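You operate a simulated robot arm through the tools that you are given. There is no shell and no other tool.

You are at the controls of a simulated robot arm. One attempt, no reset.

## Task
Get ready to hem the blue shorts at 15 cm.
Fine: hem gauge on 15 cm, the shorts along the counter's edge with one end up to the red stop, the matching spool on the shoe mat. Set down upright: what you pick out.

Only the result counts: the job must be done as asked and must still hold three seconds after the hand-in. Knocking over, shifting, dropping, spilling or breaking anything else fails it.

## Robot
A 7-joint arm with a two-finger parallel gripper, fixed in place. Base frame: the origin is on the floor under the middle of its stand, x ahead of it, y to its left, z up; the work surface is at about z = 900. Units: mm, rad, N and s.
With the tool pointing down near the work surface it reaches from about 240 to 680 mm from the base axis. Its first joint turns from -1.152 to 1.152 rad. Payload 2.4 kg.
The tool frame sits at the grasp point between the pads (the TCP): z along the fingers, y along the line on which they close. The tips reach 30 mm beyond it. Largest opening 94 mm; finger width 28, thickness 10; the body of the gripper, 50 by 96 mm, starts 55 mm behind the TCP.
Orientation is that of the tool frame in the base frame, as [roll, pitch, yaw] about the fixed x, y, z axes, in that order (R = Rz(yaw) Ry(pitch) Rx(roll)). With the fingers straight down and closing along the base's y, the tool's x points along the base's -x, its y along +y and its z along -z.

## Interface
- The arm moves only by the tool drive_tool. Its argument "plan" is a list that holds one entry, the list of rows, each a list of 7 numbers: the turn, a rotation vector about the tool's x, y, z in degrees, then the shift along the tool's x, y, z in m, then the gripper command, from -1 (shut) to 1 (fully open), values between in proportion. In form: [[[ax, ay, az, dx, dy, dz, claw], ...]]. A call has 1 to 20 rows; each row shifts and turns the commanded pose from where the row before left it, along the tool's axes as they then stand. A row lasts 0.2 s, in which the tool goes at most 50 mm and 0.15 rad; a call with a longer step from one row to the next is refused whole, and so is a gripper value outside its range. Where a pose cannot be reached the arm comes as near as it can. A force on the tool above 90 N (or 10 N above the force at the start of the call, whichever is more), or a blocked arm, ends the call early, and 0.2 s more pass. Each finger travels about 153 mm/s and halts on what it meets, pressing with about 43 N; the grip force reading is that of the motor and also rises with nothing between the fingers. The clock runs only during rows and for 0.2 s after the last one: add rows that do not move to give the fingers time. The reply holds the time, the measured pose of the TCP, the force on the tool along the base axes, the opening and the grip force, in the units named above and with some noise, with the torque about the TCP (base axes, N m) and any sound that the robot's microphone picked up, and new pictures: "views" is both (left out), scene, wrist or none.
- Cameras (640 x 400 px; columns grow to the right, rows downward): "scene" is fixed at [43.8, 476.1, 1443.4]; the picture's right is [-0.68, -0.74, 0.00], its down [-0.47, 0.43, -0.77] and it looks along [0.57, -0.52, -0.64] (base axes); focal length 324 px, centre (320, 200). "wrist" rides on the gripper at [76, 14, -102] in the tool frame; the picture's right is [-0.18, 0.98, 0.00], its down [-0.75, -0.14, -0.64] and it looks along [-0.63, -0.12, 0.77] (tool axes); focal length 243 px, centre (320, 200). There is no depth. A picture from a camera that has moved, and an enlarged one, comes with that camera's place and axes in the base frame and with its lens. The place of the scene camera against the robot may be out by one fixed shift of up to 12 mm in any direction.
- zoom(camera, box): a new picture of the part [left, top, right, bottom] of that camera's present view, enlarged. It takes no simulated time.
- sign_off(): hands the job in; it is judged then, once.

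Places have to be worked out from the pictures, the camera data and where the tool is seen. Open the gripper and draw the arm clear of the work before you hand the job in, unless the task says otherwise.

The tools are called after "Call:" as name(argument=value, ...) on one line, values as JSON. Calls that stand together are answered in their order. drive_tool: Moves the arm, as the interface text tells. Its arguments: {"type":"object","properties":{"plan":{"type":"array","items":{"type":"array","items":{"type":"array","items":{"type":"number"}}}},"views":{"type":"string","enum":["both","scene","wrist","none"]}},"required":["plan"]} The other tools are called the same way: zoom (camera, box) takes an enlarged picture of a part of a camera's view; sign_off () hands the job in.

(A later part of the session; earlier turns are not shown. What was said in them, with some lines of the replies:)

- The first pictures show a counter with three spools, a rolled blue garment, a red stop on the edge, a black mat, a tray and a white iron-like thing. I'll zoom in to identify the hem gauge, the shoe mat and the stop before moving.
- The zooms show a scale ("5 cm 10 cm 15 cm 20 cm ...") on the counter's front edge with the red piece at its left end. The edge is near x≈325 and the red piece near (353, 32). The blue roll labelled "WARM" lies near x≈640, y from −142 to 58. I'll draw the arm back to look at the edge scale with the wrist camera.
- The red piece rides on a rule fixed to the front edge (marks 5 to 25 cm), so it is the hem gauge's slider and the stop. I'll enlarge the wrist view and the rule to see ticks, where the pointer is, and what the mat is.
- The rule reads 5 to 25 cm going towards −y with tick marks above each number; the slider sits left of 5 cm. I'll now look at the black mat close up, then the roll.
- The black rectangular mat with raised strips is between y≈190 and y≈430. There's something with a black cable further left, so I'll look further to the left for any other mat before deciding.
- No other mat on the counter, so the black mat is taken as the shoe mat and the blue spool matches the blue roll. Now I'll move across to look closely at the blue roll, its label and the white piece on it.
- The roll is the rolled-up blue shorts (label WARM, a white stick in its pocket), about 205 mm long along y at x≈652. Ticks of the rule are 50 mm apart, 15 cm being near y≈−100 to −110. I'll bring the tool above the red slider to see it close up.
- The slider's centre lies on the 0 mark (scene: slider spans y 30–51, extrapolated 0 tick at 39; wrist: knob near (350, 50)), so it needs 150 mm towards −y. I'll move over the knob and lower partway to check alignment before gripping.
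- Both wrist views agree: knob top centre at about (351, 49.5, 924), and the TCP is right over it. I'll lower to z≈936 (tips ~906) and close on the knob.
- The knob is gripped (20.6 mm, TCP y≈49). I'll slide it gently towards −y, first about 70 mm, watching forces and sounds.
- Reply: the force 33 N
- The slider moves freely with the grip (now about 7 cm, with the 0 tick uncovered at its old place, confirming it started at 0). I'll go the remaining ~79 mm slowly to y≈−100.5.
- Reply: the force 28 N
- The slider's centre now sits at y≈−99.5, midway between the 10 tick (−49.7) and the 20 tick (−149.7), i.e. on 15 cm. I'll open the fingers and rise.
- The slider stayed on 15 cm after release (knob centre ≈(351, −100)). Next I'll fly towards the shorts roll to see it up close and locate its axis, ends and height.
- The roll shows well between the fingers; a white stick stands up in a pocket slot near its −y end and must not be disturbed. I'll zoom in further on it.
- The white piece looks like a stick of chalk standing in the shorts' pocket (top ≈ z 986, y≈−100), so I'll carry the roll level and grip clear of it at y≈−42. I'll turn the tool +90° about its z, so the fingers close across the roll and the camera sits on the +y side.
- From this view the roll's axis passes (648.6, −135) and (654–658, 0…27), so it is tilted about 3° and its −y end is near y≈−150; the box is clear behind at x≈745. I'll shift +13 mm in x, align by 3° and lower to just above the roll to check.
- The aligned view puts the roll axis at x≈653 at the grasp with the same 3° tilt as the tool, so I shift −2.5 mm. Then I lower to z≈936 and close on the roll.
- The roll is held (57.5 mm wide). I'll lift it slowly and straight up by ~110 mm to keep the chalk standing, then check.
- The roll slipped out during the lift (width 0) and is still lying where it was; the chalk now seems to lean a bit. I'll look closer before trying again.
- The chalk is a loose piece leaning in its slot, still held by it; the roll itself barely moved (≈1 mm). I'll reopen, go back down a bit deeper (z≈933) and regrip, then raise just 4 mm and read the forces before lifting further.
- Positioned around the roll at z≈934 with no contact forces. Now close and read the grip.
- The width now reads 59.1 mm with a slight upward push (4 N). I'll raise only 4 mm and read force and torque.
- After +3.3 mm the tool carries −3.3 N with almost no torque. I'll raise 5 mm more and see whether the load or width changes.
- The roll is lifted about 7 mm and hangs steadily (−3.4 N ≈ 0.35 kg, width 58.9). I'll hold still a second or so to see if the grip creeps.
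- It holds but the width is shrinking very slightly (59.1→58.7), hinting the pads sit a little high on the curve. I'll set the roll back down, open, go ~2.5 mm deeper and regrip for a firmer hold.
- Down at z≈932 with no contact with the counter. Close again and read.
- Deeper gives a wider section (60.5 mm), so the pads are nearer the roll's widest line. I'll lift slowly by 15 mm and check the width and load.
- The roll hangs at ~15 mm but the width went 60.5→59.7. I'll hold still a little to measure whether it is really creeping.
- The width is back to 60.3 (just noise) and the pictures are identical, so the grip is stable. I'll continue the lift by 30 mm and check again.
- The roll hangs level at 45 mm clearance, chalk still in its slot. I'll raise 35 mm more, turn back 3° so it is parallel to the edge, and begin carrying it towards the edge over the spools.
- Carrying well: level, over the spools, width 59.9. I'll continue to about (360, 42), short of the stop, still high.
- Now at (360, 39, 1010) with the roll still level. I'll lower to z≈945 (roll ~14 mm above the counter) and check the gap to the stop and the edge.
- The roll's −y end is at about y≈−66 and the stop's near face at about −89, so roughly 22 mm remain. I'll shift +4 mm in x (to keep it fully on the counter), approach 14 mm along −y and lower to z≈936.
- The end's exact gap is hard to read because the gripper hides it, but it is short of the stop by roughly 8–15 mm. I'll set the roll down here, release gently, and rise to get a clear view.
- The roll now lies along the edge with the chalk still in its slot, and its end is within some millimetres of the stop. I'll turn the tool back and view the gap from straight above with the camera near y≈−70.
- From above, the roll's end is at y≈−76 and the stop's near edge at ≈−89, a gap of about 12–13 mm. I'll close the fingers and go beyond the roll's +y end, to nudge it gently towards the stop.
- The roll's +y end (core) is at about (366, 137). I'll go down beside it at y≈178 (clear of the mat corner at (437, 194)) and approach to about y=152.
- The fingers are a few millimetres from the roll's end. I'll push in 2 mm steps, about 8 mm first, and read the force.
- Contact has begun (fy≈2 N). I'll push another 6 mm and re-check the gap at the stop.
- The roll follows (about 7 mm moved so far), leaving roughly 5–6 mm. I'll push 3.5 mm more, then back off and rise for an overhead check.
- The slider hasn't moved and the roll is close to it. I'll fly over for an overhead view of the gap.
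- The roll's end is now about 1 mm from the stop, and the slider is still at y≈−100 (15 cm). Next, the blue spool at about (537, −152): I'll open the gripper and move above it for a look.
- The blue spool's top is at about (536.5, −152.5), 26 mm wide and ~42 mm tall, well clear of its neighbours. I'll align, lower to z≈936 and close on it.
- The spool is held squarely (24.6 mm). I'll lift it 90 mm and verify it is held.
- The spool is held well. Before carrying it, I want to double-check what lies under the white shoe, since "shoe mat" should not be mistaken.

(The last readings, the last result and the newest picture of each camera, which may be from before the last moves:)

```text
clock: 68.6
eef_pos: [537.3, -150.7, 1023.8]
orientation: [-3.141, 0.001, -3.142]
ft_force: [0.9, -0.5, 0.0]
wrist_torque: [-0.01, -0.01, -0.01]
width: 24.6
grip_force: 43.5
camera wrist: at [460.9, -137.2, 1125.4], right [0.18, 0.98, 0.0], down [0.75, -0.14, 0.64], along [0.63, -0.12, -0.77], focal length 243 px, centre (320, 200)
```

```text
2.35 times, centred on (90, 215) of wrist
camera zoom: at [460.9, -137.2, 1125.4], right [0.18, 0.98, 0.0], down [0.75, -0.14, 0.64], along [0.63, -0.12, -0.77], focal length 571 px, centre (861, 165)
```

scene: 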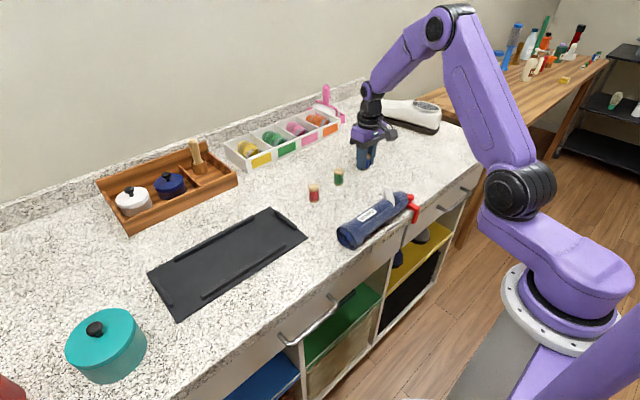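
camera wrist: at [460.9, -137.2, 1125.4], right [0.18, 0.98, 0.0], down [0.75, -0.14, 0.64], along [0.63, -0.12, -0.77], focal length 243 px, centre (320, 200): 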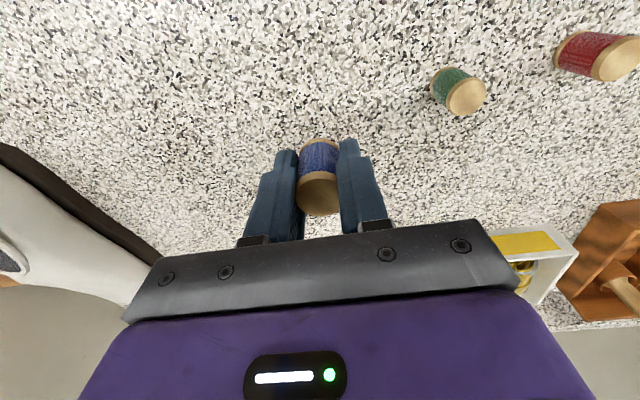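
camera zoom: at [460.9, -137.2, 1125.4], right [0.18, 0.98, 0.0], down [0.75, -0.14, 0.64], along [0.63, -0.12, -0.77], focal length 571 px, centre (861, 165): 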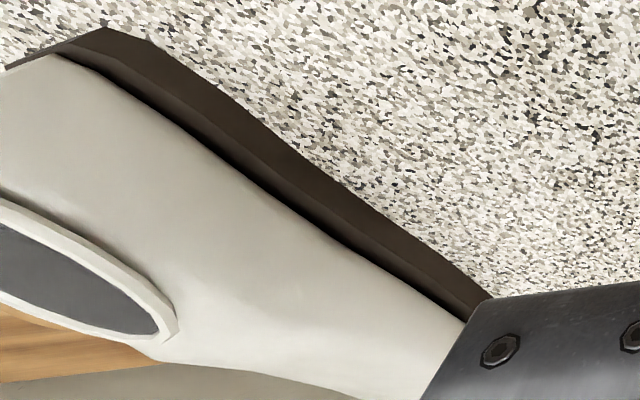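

The dark part under the white shoe is just its sole, so the black counter mat is the shoe mat. It spans roughly x 437–583, y 153–465; I'll carry the spool to above its middle (~(510, 305)).

Call:
drive_tool(plan=[[[0, 0, 0, 0.001, 0.012, 0, -1], [0, 0, 0, 0.002, 0.025, 0, -1], [0, 0, 0, 0.002, 0.037, 0, -1], [0, 0, 0, 0.0022, 0.04, 0, -1], [0, 0, 0, 0.0022, 0.04, 0, -1], [0, 0, 0, 0.0022, 0.04, 0, -1], [0, 0, 0, 0.0022, 0.04, 0, -1], [0, 0, 0, 0.0022, 0.04, 0, -1], [0, 0, 0, 0.0022, 0.04, 0, -1], [0, 0, 0, 0.0022, 0.04, 0, -1], [0, 0, 0, 0.0022, 0.036, 0, -1], [0, 0, 0, 0.002, 0.03, 0, -1], [0, 0, 0, 0.0015, 0.022, 0, -1], [0, 0, 0, 0.001, 0.014, 0, -1], [0, 0, 0, 0, 0, 0, -1]]], views="both")

Call:
zoom(camera="scene", box=[140, 140, 320, 330])

Call:
zoom(camera="wrist", box=[180, 40, 460, 240])

```text
clock: 71.8
eef_pos: [511.5, 305.7, 1022.7]
orientation: [3.14, 0.001, 3.141]
ft_force: [0.0, -0.4, -0.2]
wrist_torque: [0.01, 0.01, 0.03]
width: 24.1
grip_force: 43.2
camera wrist: at [434.8, 319.3, 1124.7], right [0.18, 0.98, 0.0], down [0.75, -0.14, 0.64], along [0.63, -0.12, -0.77], focal length 243 px, centre (320, 200)
```

scene: 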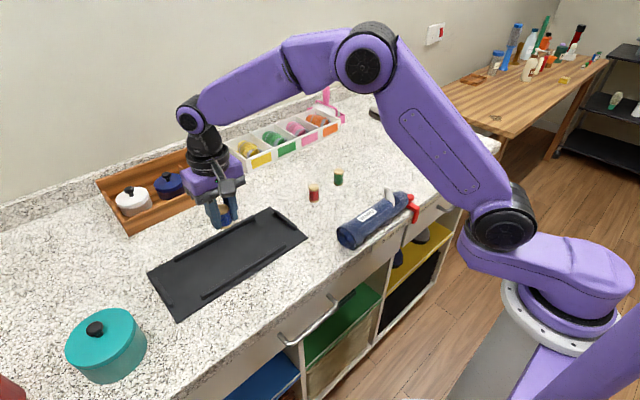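
wrist: 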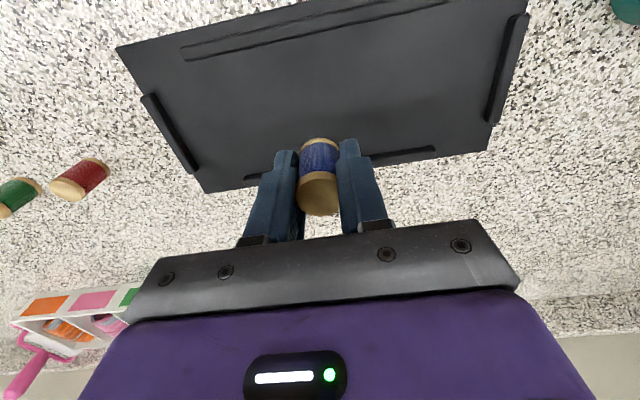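

```text
2.11 times, centred on (230, 235) of scene
camera zoom: at [43.8, 476.1, 1443.4], right [-0.68, -0.74, 0.0], down [-0.47, 0.43, -0.77], along [0.57, -0.52, -0.64], focal length 682 px, centre (510, 126)
```

zoom: 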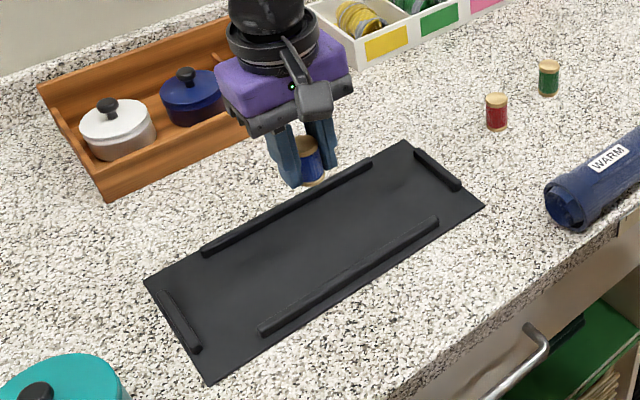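

```text
2.00 times, centred on (320, 140) of wrist
camera zoom: at [434.8, 319.3, 1124.7], right [0.18, 0.98, 0.0], down [0.75, -0.14, 0.64], along [0.63, -0.12, -0.77], focal length 485 px, centre (320, 320)
```

zoom: 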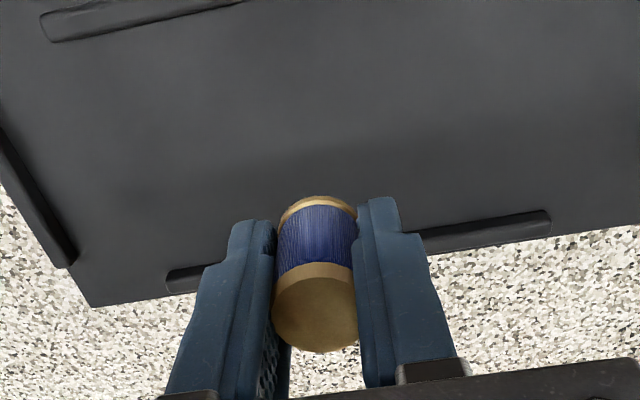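

The spool is over the mat's centre (mat measured x 436–582, y 157–467). I'll lower to z≈946 and then feel for the mat surface in small steps.

Call:
drive_tool(plan=[[[0, 0, 0, 0, 0, 0.008, -1], [0, 0, 0, 0, 0, 0.016, -1], [0, 0, 0, 0, 0, 0.02, -1], [0, 0, 0, 0, 0, 0.016, -1], [0, 0, 0, 0, 0, 0.01, -1], [0, 0, 0, 0, 0, 0.006, -1], [0, 0, 0, 0, 0, 0.001, -1], [0, 0, 0, 0, 0, 0, -1]]], views="both")

Call:
zoom(camera="scene", box=[180, 200, 280, 290])

```text
clock: 73.6
eef_pos: [508.1, 303.8, 947.4]
orientation: [-3.141, 0.0, -3.141]
ft_force: [-1.0, -0.7, 0.0]
wrist_torque: [-0.01, 0.0, -0.03]
width: 24.5
grip_force: 43.1
camera wrist: at [433.1, 318.6, 1048.9], right [0.18, 0.98, 0.0], down [0.75, -0.14, 0.64], along [0.63, -0.12, -0.77], focal length 243 px, centre (320, 200)
```

scene: 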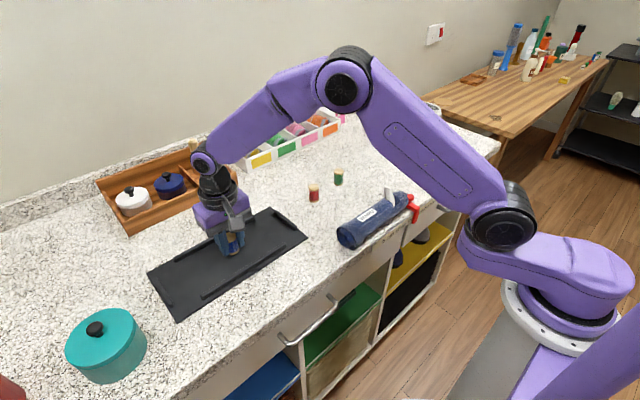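
wrist: 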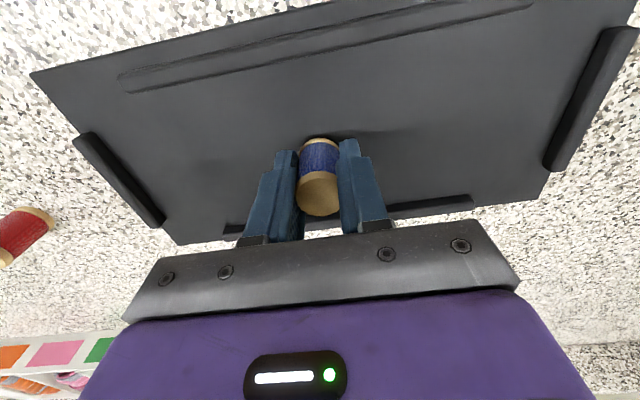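

```text
4.44 times, centred on (230, 245) of scene
camera zoom: at [43.8, 476.1, 1443.4], right [-0.68, -0.74, 0.0], down [-0.47, 0.43, -0.77], along [0.57, -0.52, -0.64], focal length 1441 px, centre (720, 0)
```

zoom: 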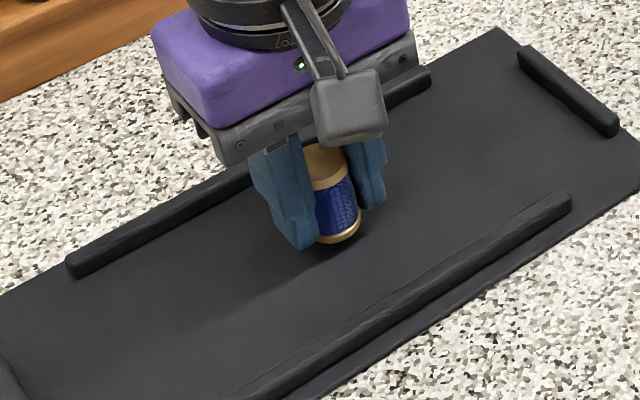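

Nothing touched yet; the spool is centred between the strips. I'll lower in 1 mm steps and read the force.

Call:
drive_tool(plan=[[[0, 0, 0, 0, 0, 0.0015, -1], [0, 0, 0, 0, 0, 0.0015, -1], [0, 0, 0, 0, 0, 0.001, -1], [0, 0, 0, 0, 0, 0.001, -1], [0, 0, 0, 0, 0, 0, -1]]], views="none")

```text
clock: 74.8
eef_pos: [510.0, 306.4, 942.0]
orientation: [3.141, 0.0, -3.141]
ft_force: [0.3, 0.0, -0.1]
wrist_torque: [0.01, 0.01, -0.01]
width: 24.2
grip_force: 43.0
```

No contact yet at z≈942. I continue in 1 mm steps.

Call:
drive_tool(plan=[[[0, 0, 0, 0, 0, 0.001, -1], [0, 0, 0, 0, 0, 0.001, -1], [0, 0, 0, 0, 0, 0, -1]]], views="none")

```text
clock: 75.6
eef_pos: [510.3, 305.5, 940.5]
orientation: [-3.141, 0.0, -3.14]
ft_force: [-0.1, -0.5, 0.1]
wrist_torque: [0.0, 0.03, 0.02]
width: 24.2
grip_force: 42.6
```

Still no contact at z≈940.5. Another 1.5 mm.

Call:
drive_tool(plan=[[[0, 0, 0, 0, 0, 0.001, -1], [0, 0, 0, 0, 0, 0.0005, -1], [0, 0, 0, 0, 0, 0, -1]]], views="scene")

Call:
zoom(camera="scene", box=[190, 210, 270, 280])

```text
clock: 76.4
eef_pos: [510.9, 306.7, 939.7]
orientation: [3.139, 0.002, 3.14]
ft_force: [-1.7, -0.2, 8.1]
wrist_torque: [-0.04, 0.06, 0.01]
width: 24.2
grip_force: 43.1
```

scene: 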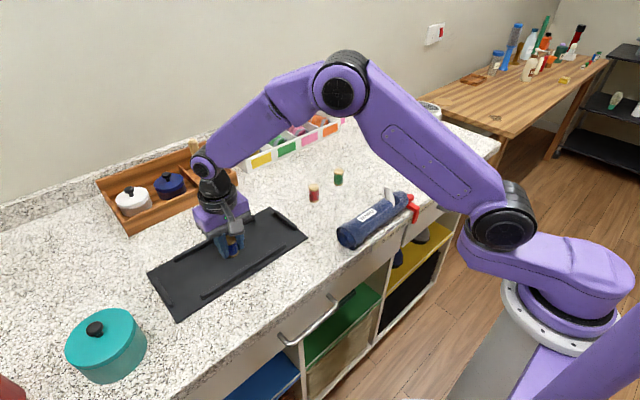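

```text
5.71 times, centred on (230, 245) of scene
camera zoom: at [43.7, 476.0, 1443.4], right [-0.68, -0.74, 0.0], down [-0.47, 0.43, -0.77], along [0.57, -0.52, -0.64], focal length 1852 px, centre (834, -57)
```

zoom: 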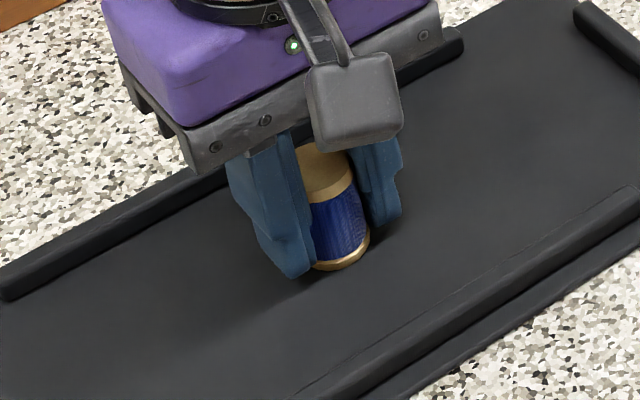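

Contact with the mat is felt (8 N up). I'll open gradually, then rise straight up.

Call:
drive_tool(plan=[[[0, 0, 0, 0, 0, 0, -0.4], [0, 0, 0, 0, 0, 0, -0.2], [0, 0, 0, 0, 0, 0, 0.2], [0, 0, 0, 0, 0, 0, 0.5], [0, 0, 0, 0, 0, -0.005, 0.5], [0, 0, 0, 0, 0, -0.015, 0.5], [0, 0, 0, 0, 0, -0.03, 0.5], [0, 0, 0, 0, 0, -0.04, 0.5], [0, 0, 0, 0, 0, -0.03, 0.5], [0, 0, 0, 0, 0, 0, 0.5]]], views="both")

Call:
zoom(camera="scene", box=[180, 200, 280, 290])

Call:
zoom(camera="wrist", box=[180, 40, 460, 240])

```text
clock: 78.6
eef_pos: [509.3, 305.3, 1059.1]
orientation: [3.141, 0.0, -3.141]
ft_force: [0.0, 0.1, 0.0]
wrist_torque: [0.0, 0.02, 0.07]
width: 70.4
grip_force: 0.0
camera wrist: at [433.2, 319.5, 1160.0], right [0.18, 0.98, 0.0], down [0.75, -0.14, 0.64], along [0.63, -0.12, -0.77], focal length 243 px, centre (320, 200)
```

scene: 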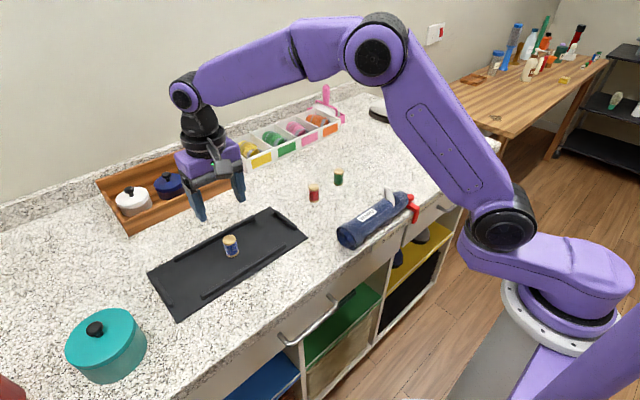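
wrist: 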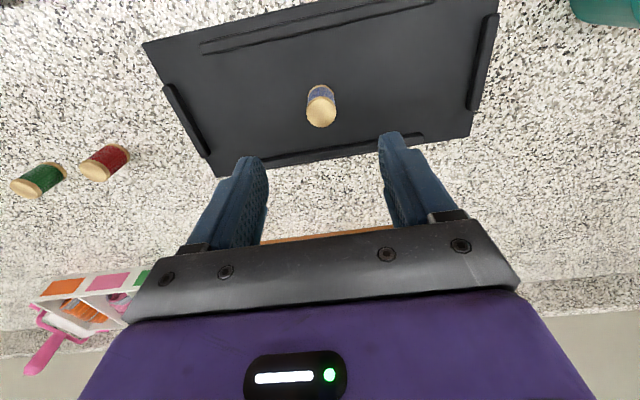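

```text
4.44 times, centred on (230, 245) of scene
camera zoom: at [43.8, 476.1, 1443.4], right [-0.68, -0.74, 0.0], down [-0.47, 0.43, -0.77], along [0.57, -0.52, -0.64], focal length 1441 px, centre (720, 0)
```

zoom: 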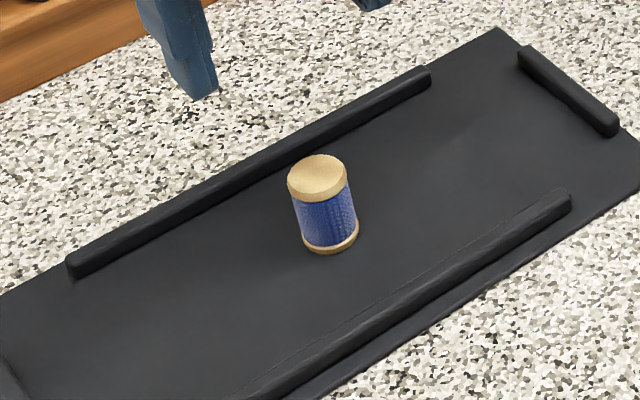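

```text
2.00 times, centred on (320, 140) of wrist
camera zoom: at [433.2, 319.5, 1160.0], right [0.18, 0.98, 0.0], down [0.75, -0.14, 0.64], along [0.63, -0.12, -0.77], focal length 485 px, centre (320, 320)
```

zoom: 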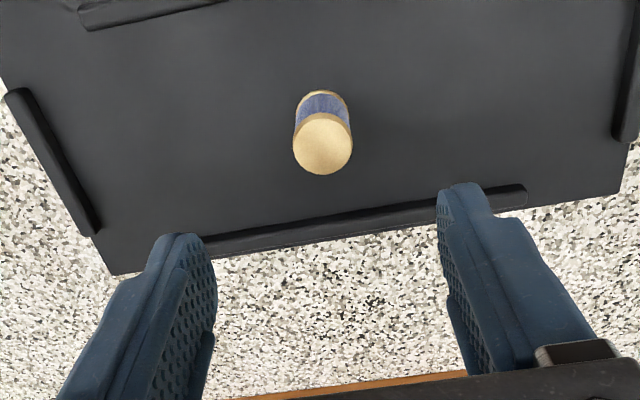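

The blue spool stands upright in the middle of the mat. One concern left: the chalk in the shorts' pocket leans about 40° since the slip, so I'll look at it closely from above the shorts before deciding anything.

Call:
drive_tool(plan=[[[0, 0, 0, 0.0152, -0.0383, 0, 0.5], [0, 0, 0, 0.0152, -0.0383, 0, 0.5], [0, 0, 0, 0.0152, -0.0383, 0, 0.5], [0, 0, 0, 0.0152, -0.0383, 0, 0.5], [0, 0, 0, 0.0152, -0.0383, 0, 0.5], [0, 0, 0, 0.0152, -0.0383, 0, 0.5], [0, 0, 0, 0.0152, -0.0383, 0, 0.5], [0, 0, 0, 0.0152, -0.0383, 0, 0.5], [0, 0, 0, 0.0152, -0.0383, 0, 0.5], [0, 0, 8.182, 0, 0, 0, 0.5], [0, 0, 8.182, 0, 0, 0, 0.5], [0, 0, 8.182, 0, 0, 0, 0.5], [0, 0, 8.182, 0, 0, 0, 0.5], [0, 0, 8.182, 0, 0, 0, 0.5], [0, 0, 8.182, 0, 0, 0, 0.5], [0, 0, 8.182, 0, 0, 0, 0.5], [0, 0, 8.182, 0, 0, 0, 0.5], [0, 0, 8.182, 0, 0, 0, 0.5], [0, 0, 8.182, 0, 0, 0, 0.5], [0, 0, 8.182, 0, 0, 0, 0.5]]], views="both")

Call:
zoom(camera="wrist", box=[220, 60, 420, 220])

Call:
zoom(camera="scene", box=[360, 170, 430, 230])

```text
clock: 82.8
eef_pos: [372.4, -39.8, 1060.3]
orientation: [-3.14, 0.0, 1.568]
ft_force: [-1.0, 0.2, -0.5]
wrist_torque: [0.0, -0.03, -0.03]
width: 70.4
grip_force: 0.0
camera wrist: at [387.5, 35.4, 1161.7], right [0.98, -0.19, 0.0], down [-0.14, -0.75, 0.64], along [-0.12, -0.63, -0.77], focal length 243 px, centre (320, 200)
```

scene: 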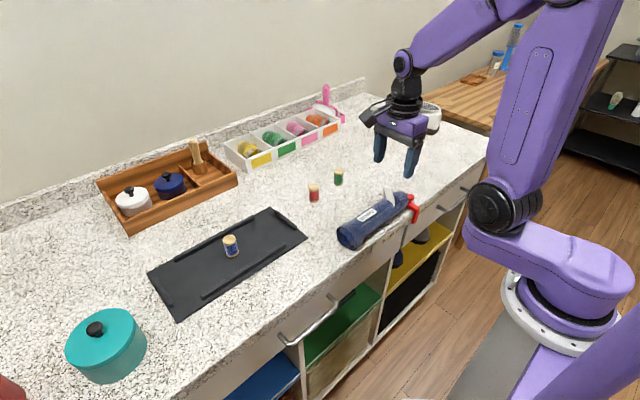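
wrist: 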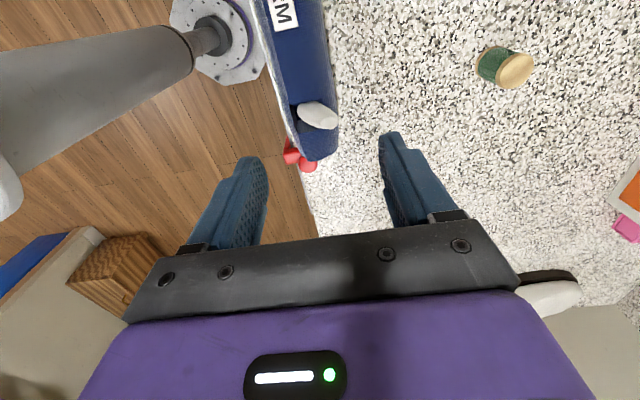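

```text
2.50 times, centred on (320, 140) of wrist
camera zoom: at [387.5, 35.4, 1161.7], right [0.98, -0.19, 0.0], down [-0.14, -0.75, 0.64], along [-0.12, -0.63, -0.77], focal length 606 px, centre (320, 350)
```

zoom: 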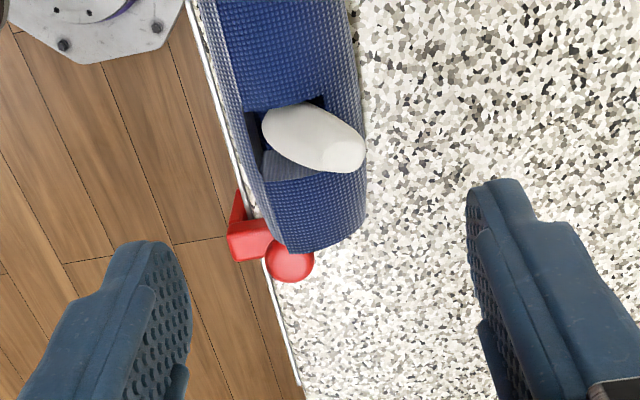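

```text
6.67 times, centred on (395, 200) of scene
camera zoom: at [43.8, 476.1, 1443.4], right [-0.68, -0.74, 0.0], down [-0.47, 0.43, -0.77], along [0.57, -0.52, -0.64], focal length 2161 px, centre (-180, 200)
```

zoom: 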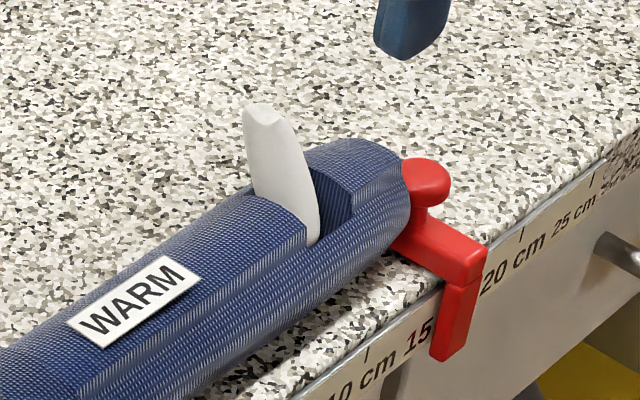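

The chalk leans about 35° towards +x in a slot roughly 40 mm long (x≈348–387). I'll try to stand it up gently by closing the fingers around its top along x without squeezing: first open fully, centre on x≈358 and lower to z≈994 (tips ~964, above the roll).

Call:
drive_tool(plan=[[[0, 0, 0, 0, -0.007, 0, 1], [0, 0, 0, 0, -0.007, 0, 1], [0, 0, 0, 0, 0, 0.02, 1], [0, 0, 0, 0, 0, 0.025, 1], [0, 0, 0, 0, 0, 0.015, 1], [0, 0, 0, 0, 0, 0.006, 1], [0, 0, 0, 0, 0, 0, 1]]], views="both")

Call:
zoom(camera="wrist", box=[200, 60, 440, 240])

Call:
zoom(camera="scene", box=[350, 150, 440, 230])

```text
clock: 84.4
eef_pos: [359.9, -40.3, 992.1]
orientation: [-3.141, -0.001, 1.571]
ft_force: [1.0, 0.5, 0.0]
wrist_torque: [-0.01, -0.03, 0.03]
width: 94.0
grip_force: 0.1
camera wrist: at [375.2, 36.4, 1094.8], right [0.98, -0.18, 0.0], down [-0.14, -0.75, 0.64], along [-0.12, -0.63, -0.77], focal length 243 px, centre (320, 200)
```

scene: 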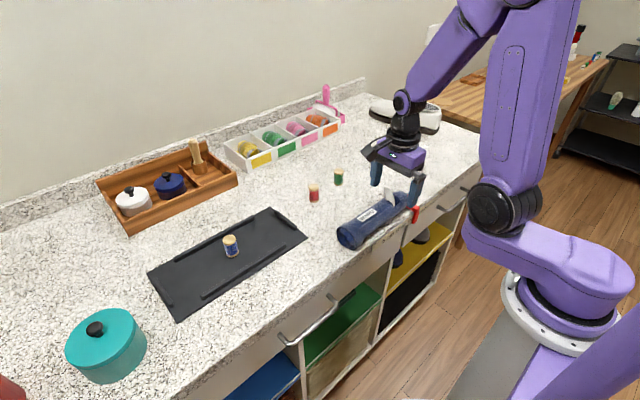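
wrist: 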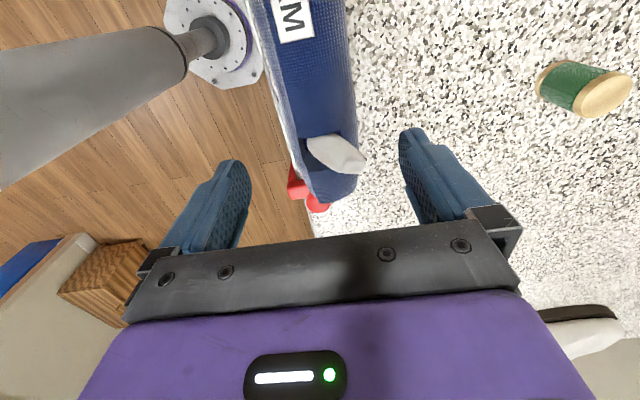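

```text
2.22 times, centred on (320, 150) of wrist
camera zoom: at [375.2, 36.4, 1094.8], right [0.98, -0.18, 0.0], down [-0.14, -0.75, 0.64], along [-0.12, -0.63, -0.77], focal length 539 px, centre (320, 311)
```

zoom: 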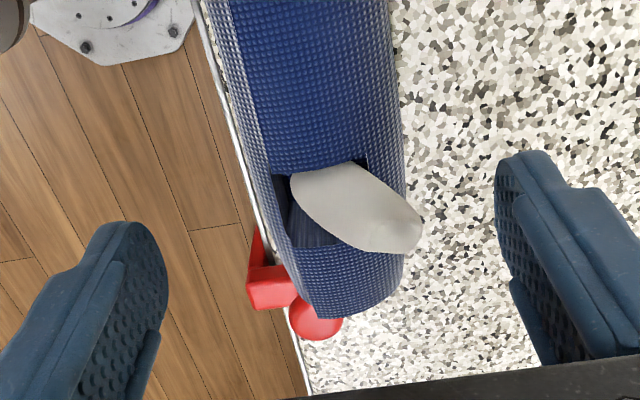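

```text
5.00 times, centred on (395, 190) of scene
camera zoom: at [43.8, 476.1, 1443.4], right [-0.68, -0.74, 0.0], down [-0.47, 0.43, -0.77], along [0.57, -0.52, -0.64], focal length 1621 px, centre (-55, 250)
```

zoom: 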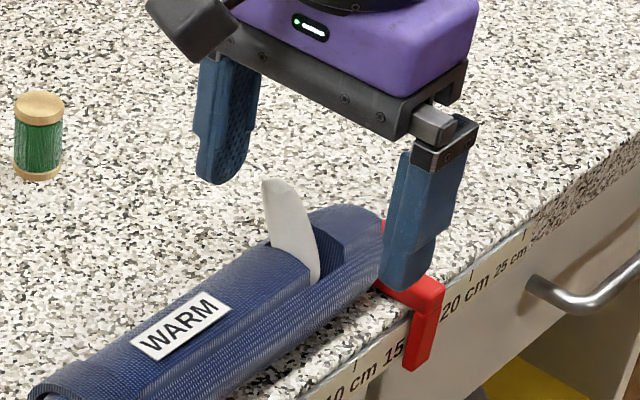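

The fingers straddle the chalk's top (x≈386, z≈975). I'll lower 3 mm more and close partway to about 56 mm, where the far finger should just start to touch.

Call:
drive_tool(plan=[[[0, 0, 0, 0, 0, 0.003, 1], [0, 0, 0, 0, 0, 0, 0.8], [0, 0, 0, 0, 0, 0, 0.6], [0, 0, 0, 0, 0, 0, 0.45], [0, 0, 0, 0, 0, 0, 0.35], [0, 0, 0, 0, 0, 0, 0.27], [0, 0, 0, 0, 0, 0, 0.2], [0, 0, 0, 0, 0, 0, 0.2]]], views="wrist")

Call:
zoom(camera="wrist", box=[200, 60, 440, 240])

Call:
zoom(camera="scene", box=[350, 150, 440, 230])

```text
clock: 86.2
eef_pos: [360.1, -37.7, 990.6]
orientation: [-3.141, 0.0, 1.57]
ft_force: [0.3, -0.1, 0.0]
wrist_torque: [-0.01, 0.01, 0.0]
width: 56.5
grip_force: 0.1
camera wrist: at [374.7, 37.1, 1092.4], right [0.98, -0.18, 0.0], down [-0.14, -0.75, 0.64], along [-0.12, -0.63, -0.77], focal length 243 px, centre (320, 200)
```

wrist: 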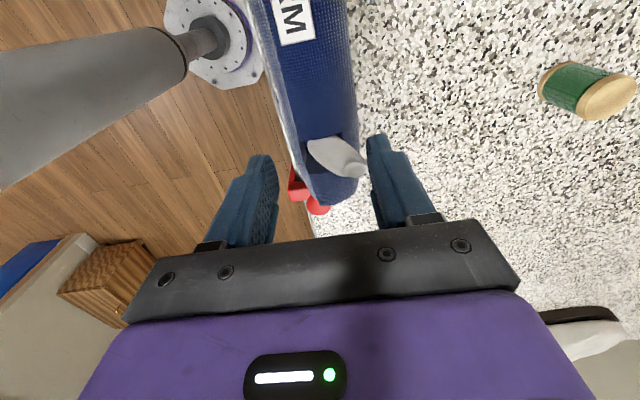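

```text
2.22 times, centred on (320, 150) of wrist
camera zoom: at [374.7, 37.1, 1092.4], right [0.98, -0.18, 0.0], down [-0.14, -0.75, 0.64], along [-0.12, -0.63, -0.77], focal length 539 px, centre (320, 311)
```

zoom: 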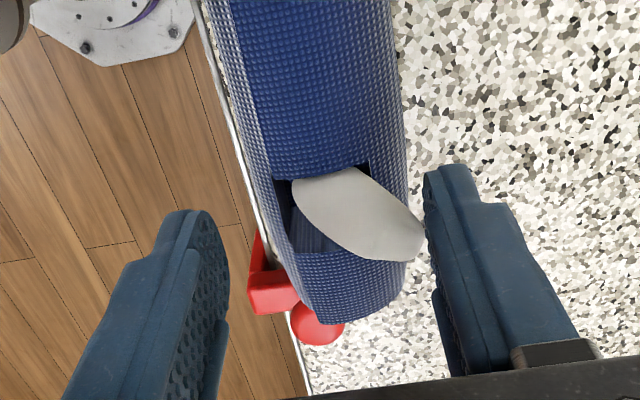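

```text
5.00 times, centred on (395, 190) of scene
camera zoom: at [43.8, 476.1, 1443.4], right [-0.68, -0.74, 0.0], down [-0.47, 0.43, -0.77], along [0.57, -0.52, -0.64], focal length 1621 px, centre (-55, 250)
```

zoom: 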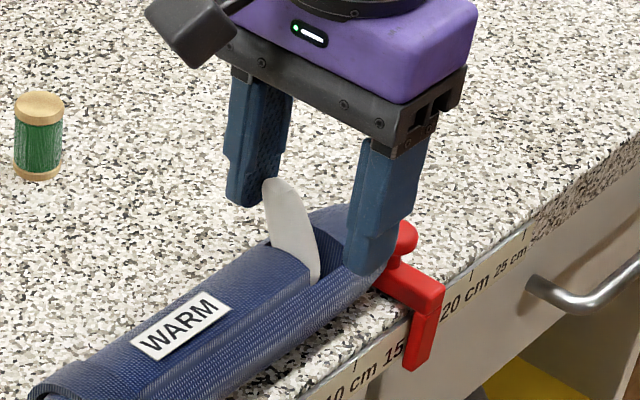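

The far finger is right at the chalk's top. I'll keep closing slowly to about 40 mm and watch.

Call:
drive_tool(plan=[[[0, 0, 0, 0, 0, 0, 0.15], [0, 0, 0, 0, 0, 0, 0.1], [0, 0, 0, 0, 0, 0, 0.05], [0, 0, 0, 0, 0, 0, 0.0], [0, 0, 0, 0, 0, 0, -0.05], [0, 0, 0, 0, 0, 0, -0.1], [0, 0, 0, 0, 0, 0, -0.14], [0, 0, 0, 0, 0, 0, -0.14]]], views="wrist")

Call:
zoom(camera="wrist", box=[200, 60, 440, 240])

Call:
zoom(camera="scene", box=[350, 150, 440, 230])

```text
clock: 88.0
eef_pos: [360.7, -37.5, 989.5]
orientation: [-3.141, 0.002, 1.57]
ft_force: [0.2, 0.1, -0.7]
wrist_torque: [-0.02, -0.01, 0.02]
width: 40.5
grip_force: 0.1
camera wrist: at [374.7, 37.1, 1092.4], right [0.98, -0.18, 0.0], down [-0.14, -0.75, 0.64], along [-0.12, -0.63, -0.77], focal length 243 px, centre (320, 200)
```

wrist: 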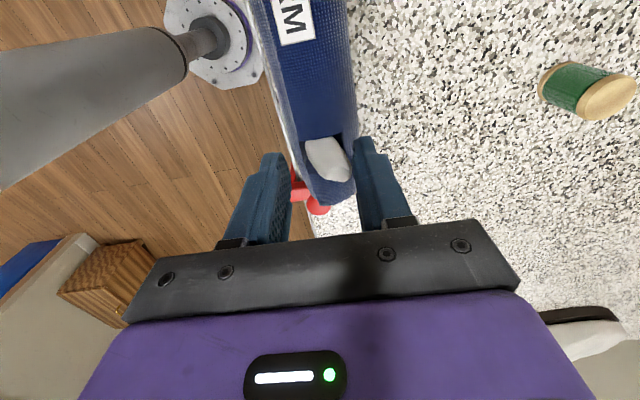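

```text
2.22 times, centred on (320, 150) of wrist
camera zoom: at [374.7, 37.1, 1092.4], right [0.98, -0.18, 0.0], down [-0.14, -0.75, 0.64], along [-0.12, -0.63, -0.77], focal length 539 px, centre (320, 311)
```

zoom: 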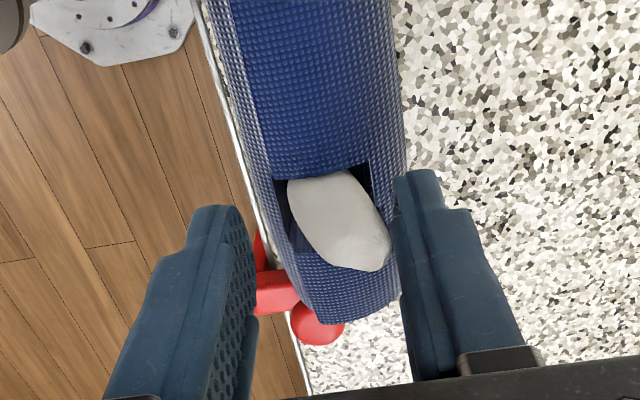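

```text
5.00 times, centred on (395, 190) of scene
camera zoom: at [43.8, 476.1, 1443.4], right [-0.68, -0.74, 0.0], down [-0.47, 0.43, -0.77], along [0.57, -0.52, -0.64], focal length 1621 px, centre (-55, 250)
```

zoom: 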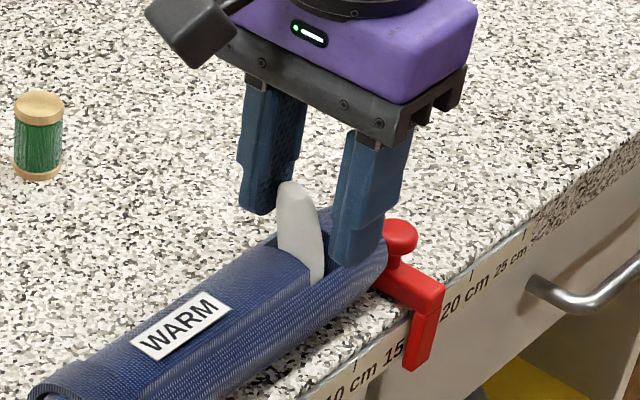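

It works: the chalk is being stood up and the roll hasn't moved. I'll continue to about 29 mm.

Call:
drive_tool(plan=[[[0, 0, 0, 0, 0, 0, -0.18], [0, 0, 0, 0, 0, 0, -0.22], [0, 0, 0, 0, 0, 0, -0.26], [0, 0, 0, 0, 0, 0, -0.3], [0, 0, 0, 0, 0, 0, -0.34], [0, 0, 0, 0, 0, 0, -0.38], [0, 0, 0, 0, 0, 0, -0.38]]], views="wrist")

Call:
zoom(camera="wrist", box=[200, 60, 440, 240])

Call:
zoom(camera="scene", box=[350, 150, 440, 230])

```text
clock: 89.6
eef_pos: [360.2, -38.7, 991.3]
orientation: [3.141, -0.001, 1.571]
ft_force: [-0.7, -0.3, 0.0]
wrist_torque: [0.0, -0.01, -0.01]
width: 29.1
grip_force: 0.0
camera wrist: at [374.7, 37.1, 1092.4], right [0.98, -0.18, 0.0], down [-0.14, -0.75, 0.64], along [-0.12, -0.63, -0.77], focal length 243 px, centre (320, 200)
```

wrist: 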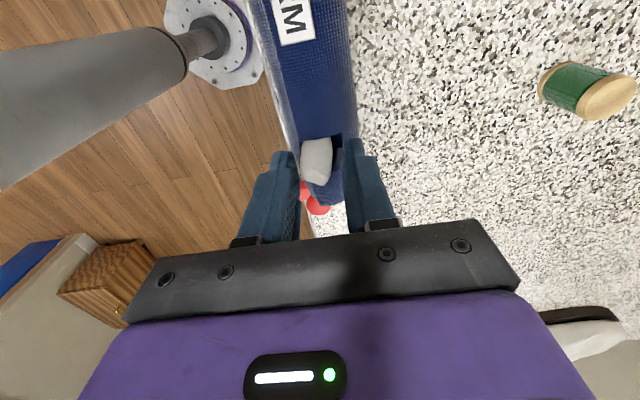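

```text
2.22 times, centred on (320, 150) of wrist
camera zoom: at [374.7, 37.1, 1092.4], right [0.98, -0.18, 0.0], down [-0.14, -0.75, 0.64], along [-0.12, -0.63, -0.77], focal length 539 px, centre (320, 311)
```

zoom: 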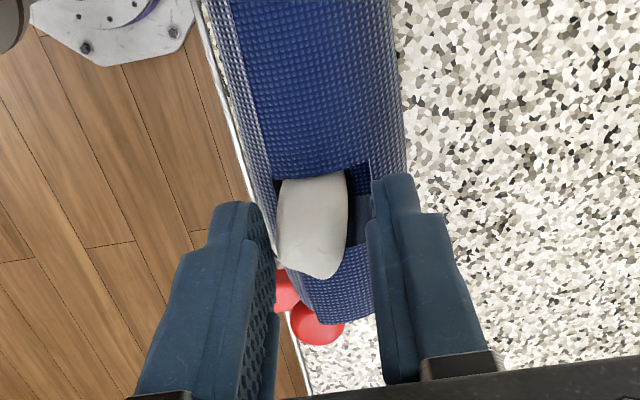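

```text
5.00 times, centred on (395, 190) of scene
camera zoom: at [43.8, 476.1, 1443.4], right [-0.68, -0.74, 0.0], down [-0.47, 0.43, -0.77], along [0.57, -0.52, -0.64], focal length 1621 px, centre (-55, 250)
```

zoom: 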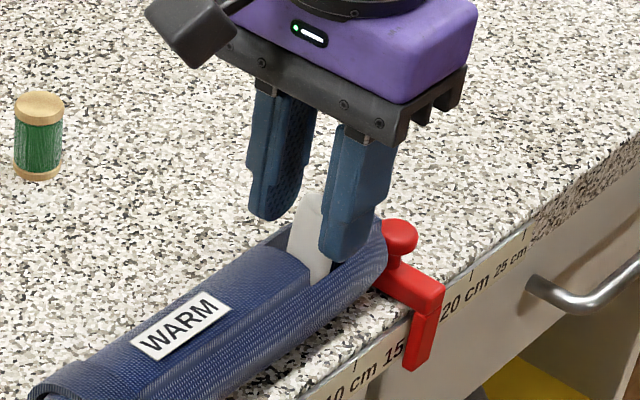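

The chalk now looks essentially upright (base x≈361, top x≈358). I'll open just a little (to ~35 mm) to see whether it stands by itself or follows a finger.

Call:
drive_tool(plan=[[[0, 0, 0, 0, 0, 0, -0.35], [0, 0, 0, 0, 0, 0, -0.32], [0, 0, 0, 0, 0, 0, -0.29], [0, 0, 0, 0, 0, 0, -0.26], [0, 0, 0, 0, 0, 0, -0.26]]], views="wrist")

Call:
zoom(camera="wrist", box=[200, 60, 440, 240])

Call:
zoom(camera="scene", box=[350, 150, 440, 230])

```text
clock: 90.8
eef_pos: [359.1, -38.8, 990.5]
orientation: [3.142, 0.0, 1.57]
ft_force: [-0.2, 0.5, 0.0]
wrist_torque: [0.02, -0.03, -0.01]
width: 34.8
grip_force: 0.1
camera wrist: at [374.7, 37.1, 1092.4], right [0.98, -0.18, 0.0], down [-0.14, -0.75, 0.64], along [-0.12, -0.63, -0.77], focal length 243 px, centre (320, 200)
```

wrist: 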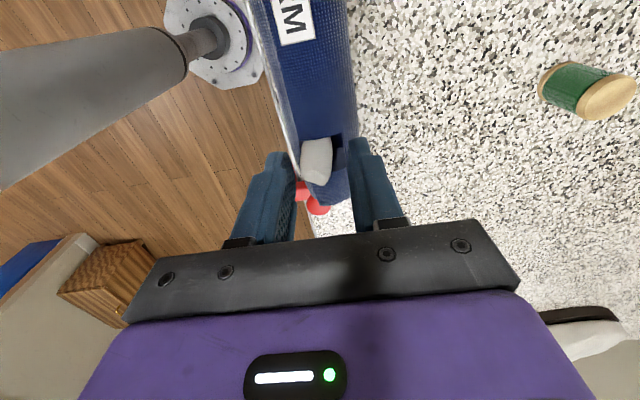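

```text
2.22 times, centred on (320, 150) of wrist
camera zoom: at [374.7, 37.1, 1092.4], right [0.98, -0.18, 0.0], down [-0.14, -0.75, 0.64], along [-0.12, -0.63, -0.77], focal length 539 px, centre (320, 311)
```

zoom: 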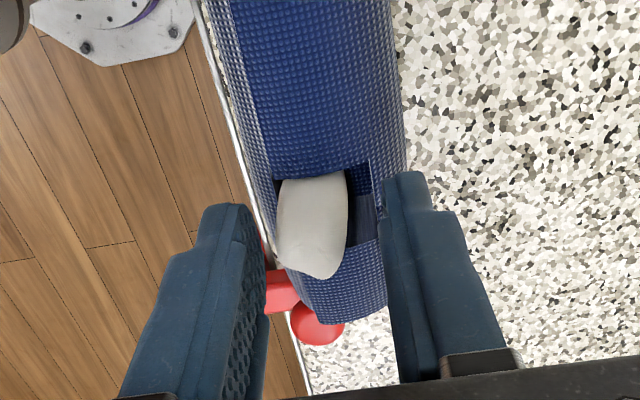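

```text
5.00 times, centred on (395, 190) of scene
camera zoom: at [43.8, 476.1, 1443.4], right [-0.68, -0.74, 0.0], down [-0.47, 0.43, -0.77], along [0.57, -0.52, -0.64], focal length 1621 px, centre (-55, 250)
```

zoom: 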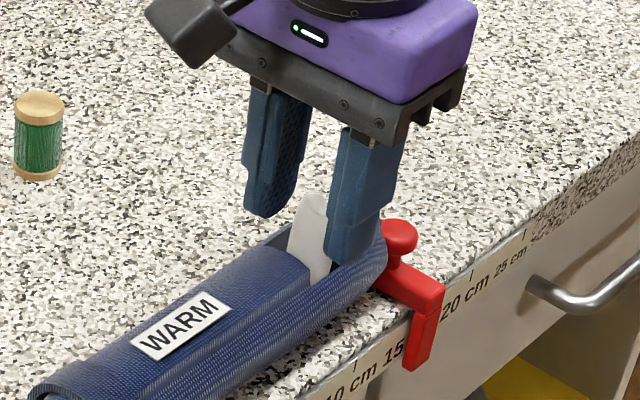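

The chalk stayed put while both fingers moved away, so it stands on its own again. I'll open wider slowly and rise straight up.

Call:
drive_tool(plan=[[[0, 0, 0, 0, 0, 0, -0.1], [0, 0, 0, 0, 0, 0, 0.1], [0, 0, 0, 0, 0, 0, 0.3], [0, 0, 0, 0, 0, 0, 0.5], [0, 0, 0, 0, 0, -0.005, 0.5], [0, 0, 0, 0, 0, -0.015, 0.5], [0, 0, 0, 0, 0, -0.03, 0.5], [0, 0, 0, 0, 0, -0.03, 0.5], [0, 0, 0, 0, 0, -0.02, 0.5], [0, 0, 0, 0, 0, 0, 0.5]]], views="both")

Call:
zoom(camera="wrist", box=[220, 40, 420, 220])

Call:
zoom(camera="scene", box=[350, 160, 440, 240])

```text
clock: 93.0
eef_pos: [361.1, -38.2, 1090.8]
orientation: [3.141, 0.001, 1.571]
ft_force: [0.8, 0.2, 1.0]
wrist_torque: [-0.02, 0.0, -0.01]
width: 70.4
grip_force: 0.1
camera wrist: at [374.3, 37.3, 1192.8], right [0.98, -0.18, 0.0], down [-0.14, -0.75, 0.64], along [-0.12, -0.63, -0.77], focal length 243 px, centre (320, 200)
```

scene: 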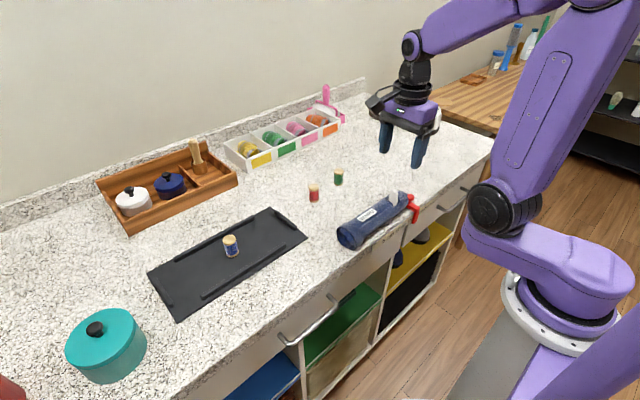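
wrist: 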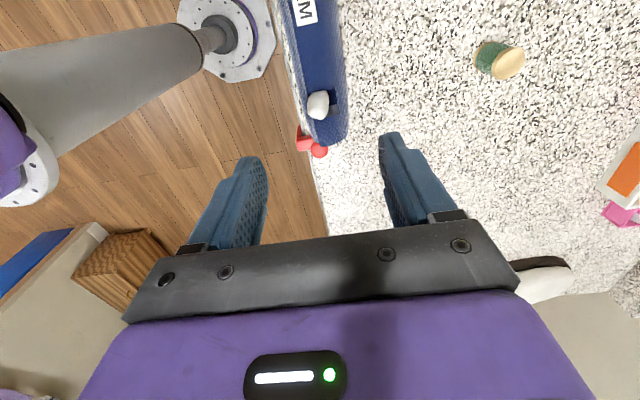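

```text
2.22 times, centred on (320, 130) of wrist
camera zoom: at [374.3, 37.3, 1192.8], right [0.98, -0.18, 0.0], down [-0.14, -0.75, 0.64], along [-0.12, -0.63, -0.77], focal length 539 px, centre (320, 356)
```

zoom: 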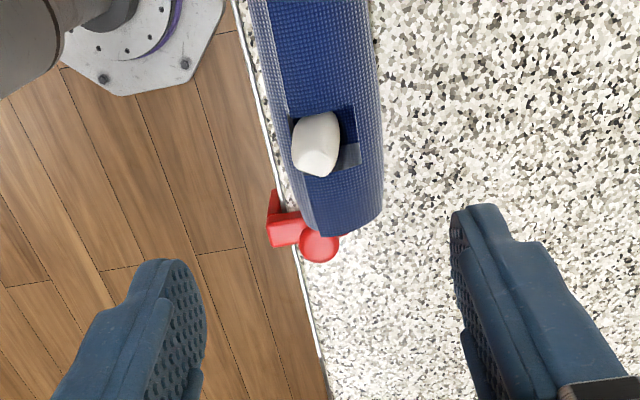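

```text
5.00 times, centred on (395, 200) of scene
camera zoom: at [43.8, 476.1, 1443.4], right [-0.68, -0.74, 0.0], down [-0.47, 0.43, -0.77], along [0.57, -0.52, -0.64], focal length 1621 px, centre (-55, 200)
```

zoom: 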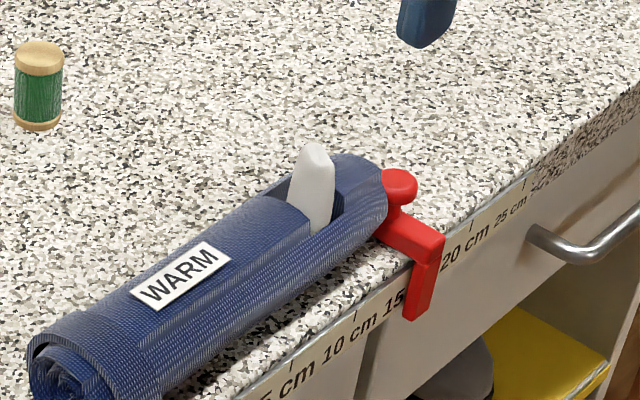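

The chalk stands upright in the pocket again, the roll's end is at the stop, the slider is unchanged on 15 cm, and the spool stands on the mat. I'll open fully and withdraw the arm up and away, then do a last check.

Call:
drive_tool(plan=[[[0, 0, 0, 0, 0, -0.03, 1], [0, 0, 0, 0, 0, -0.03, 1], [0, 0, 0, 0, 0, -0.03, 1], [0, 0, 0, 0.034, 0.014, 0, 1], [0, 0, 0, 0.034, 0.014, 0, 1], [0, 0, 0, 0.034, 0.014, 0, 1], [0, 0, 0, 0.034, 0.014, 0, 1], [0, 0, 0, 0.034, 0.014, 0, 1], [0, 0, 0, 0, 0, 0, 1]]], views="both")

Call:
zoom(camera="scene", box=[320, 160, 450, 280])

Call:
zoom(camera="scene", box=[140, 190, 320, 330])

Call:
zoom(camera="scene", box=[370, 180, 450, 250])

```text
clock: 95.0
eef_pos: [428.7, 134.3, 1178.6]
orientation: [3.141, 0.001, 1.571]
ft_force: [0.5, -0.3, -0.4]
wrist_torque: [0.02, -0.01, -0.02]
width: 93.9
grip_force: 0.1
camera wrist: at [444.1, 209.2, 1280.8], right [0.98, -0.18, 0.0], down [-0.14, -0.75, 0.64], along [-0.12, -0.63, -0.77], focal length 243 px, centre (320, 200)
```

scene: 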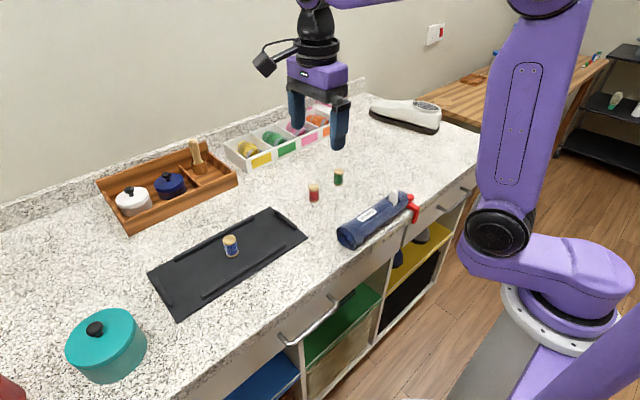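
wrist: 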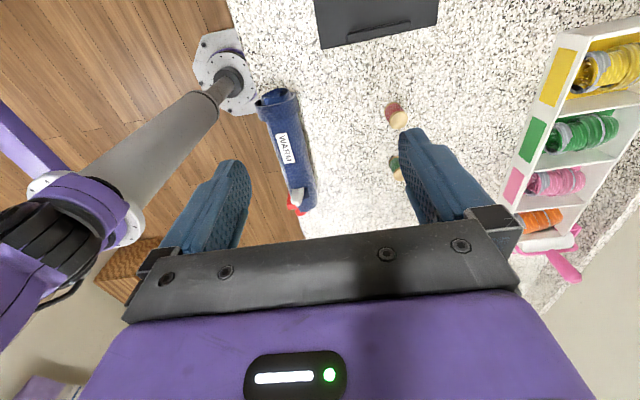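

```text
3.33 times, centred on (385, 220) of scene
camera zoom: at [43.8, 476.1, 1443.4], right [-0.68, -0.74, 0.0], down [-0.47, 0.43, -0.77], along [0.57, -0.52, -0.64], focal length 1080 px, centre (103, 133)
```

zoom: 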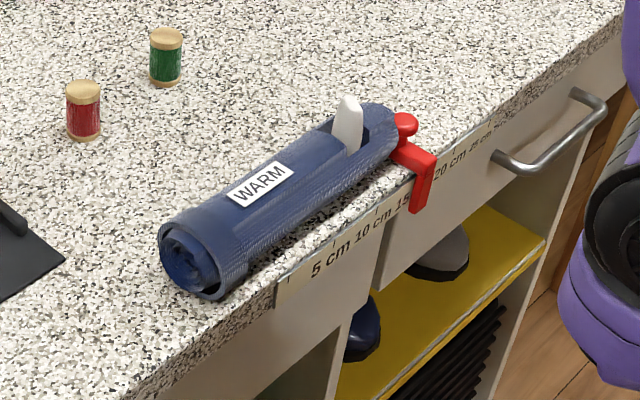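

```text
2.86 times, centred on (230, 260) of scene
camera zoom: at [43.8, 476.1, 1443.4], right [-0.68, -0.74, 0.0], down [-0.47, 0.43, -0.77], along [0.57, -0.52, -0.64], focal length 926 px, centre (577, 29)
```

zoom: 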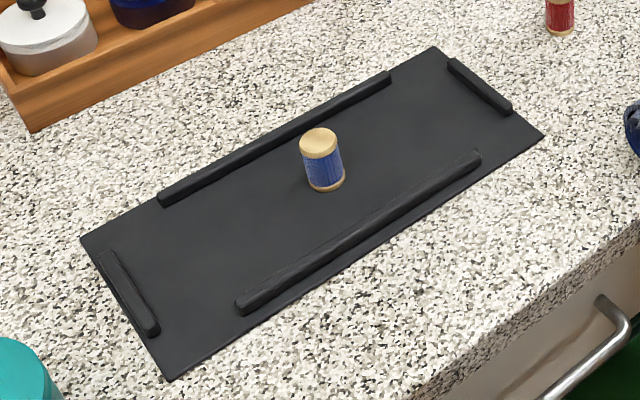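

```text
5.71 times, centred on (410, 215) of scene
camera zoom: at [43.8, 476.1, 1443.4], right [-0.68, -0.74, 0.0], down [-0.47, 0.43, -0.77], along [0.57, -0.52, -0.64], focal length 1852 px, centre (-194, 114)
```

zoom: 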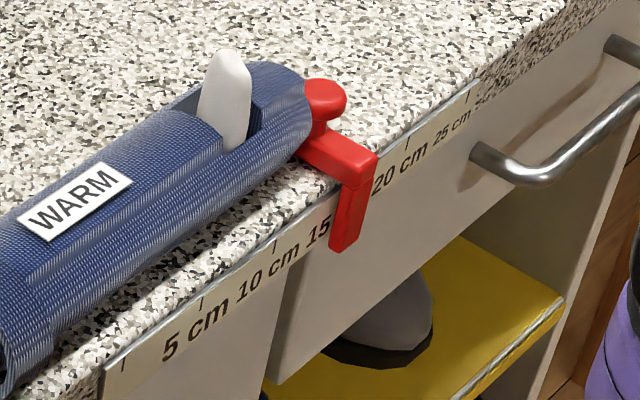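

Final check: the slider covers the 15 cm mark, and the shorts lie along the counter's edge with one end about 1 mm from the red stop. The chalk stands in the pocket, and the blue spool is upright on the mat. The other items sit where they were and the arm is clear with the gripper open, so I'm handing the job in.

Call:
sign_off()

```text
The job is handed in.
```

I set up the counter for hemming the blue shorts at 15 cm and handed the job in. I don't have the verdict.

- **Hem gauge:** the red slider is centred on the 15 cm mark, checked against the 10 and 20 cm ticks.
- **Shorts:** they lie parallel to the counter's edge, with one end about 1 mm from the red stop. They lie on the side of the stop towards 0 cm, since the task didn't say which side.
- **Spool:** the blue one, matching the shorts, stands upright in the middle of the black mat. I took that as the shoe mat because it was the only mat on the counter.

On the first lift the shorts slipped out of the gripper and came to rest within about 1 mm of where they had been. A loose white piece, which looks like tailor's chalk, stands in their pocket; the slip left it leaning about 40°. After the shorts were in place I nudged it upright, and it was standing on its own at the last check. If the check counts that temporary lean, it could count against the job.

I saw nothing else on the counter disturbed. The gripper is open and the arm is clear of the work.
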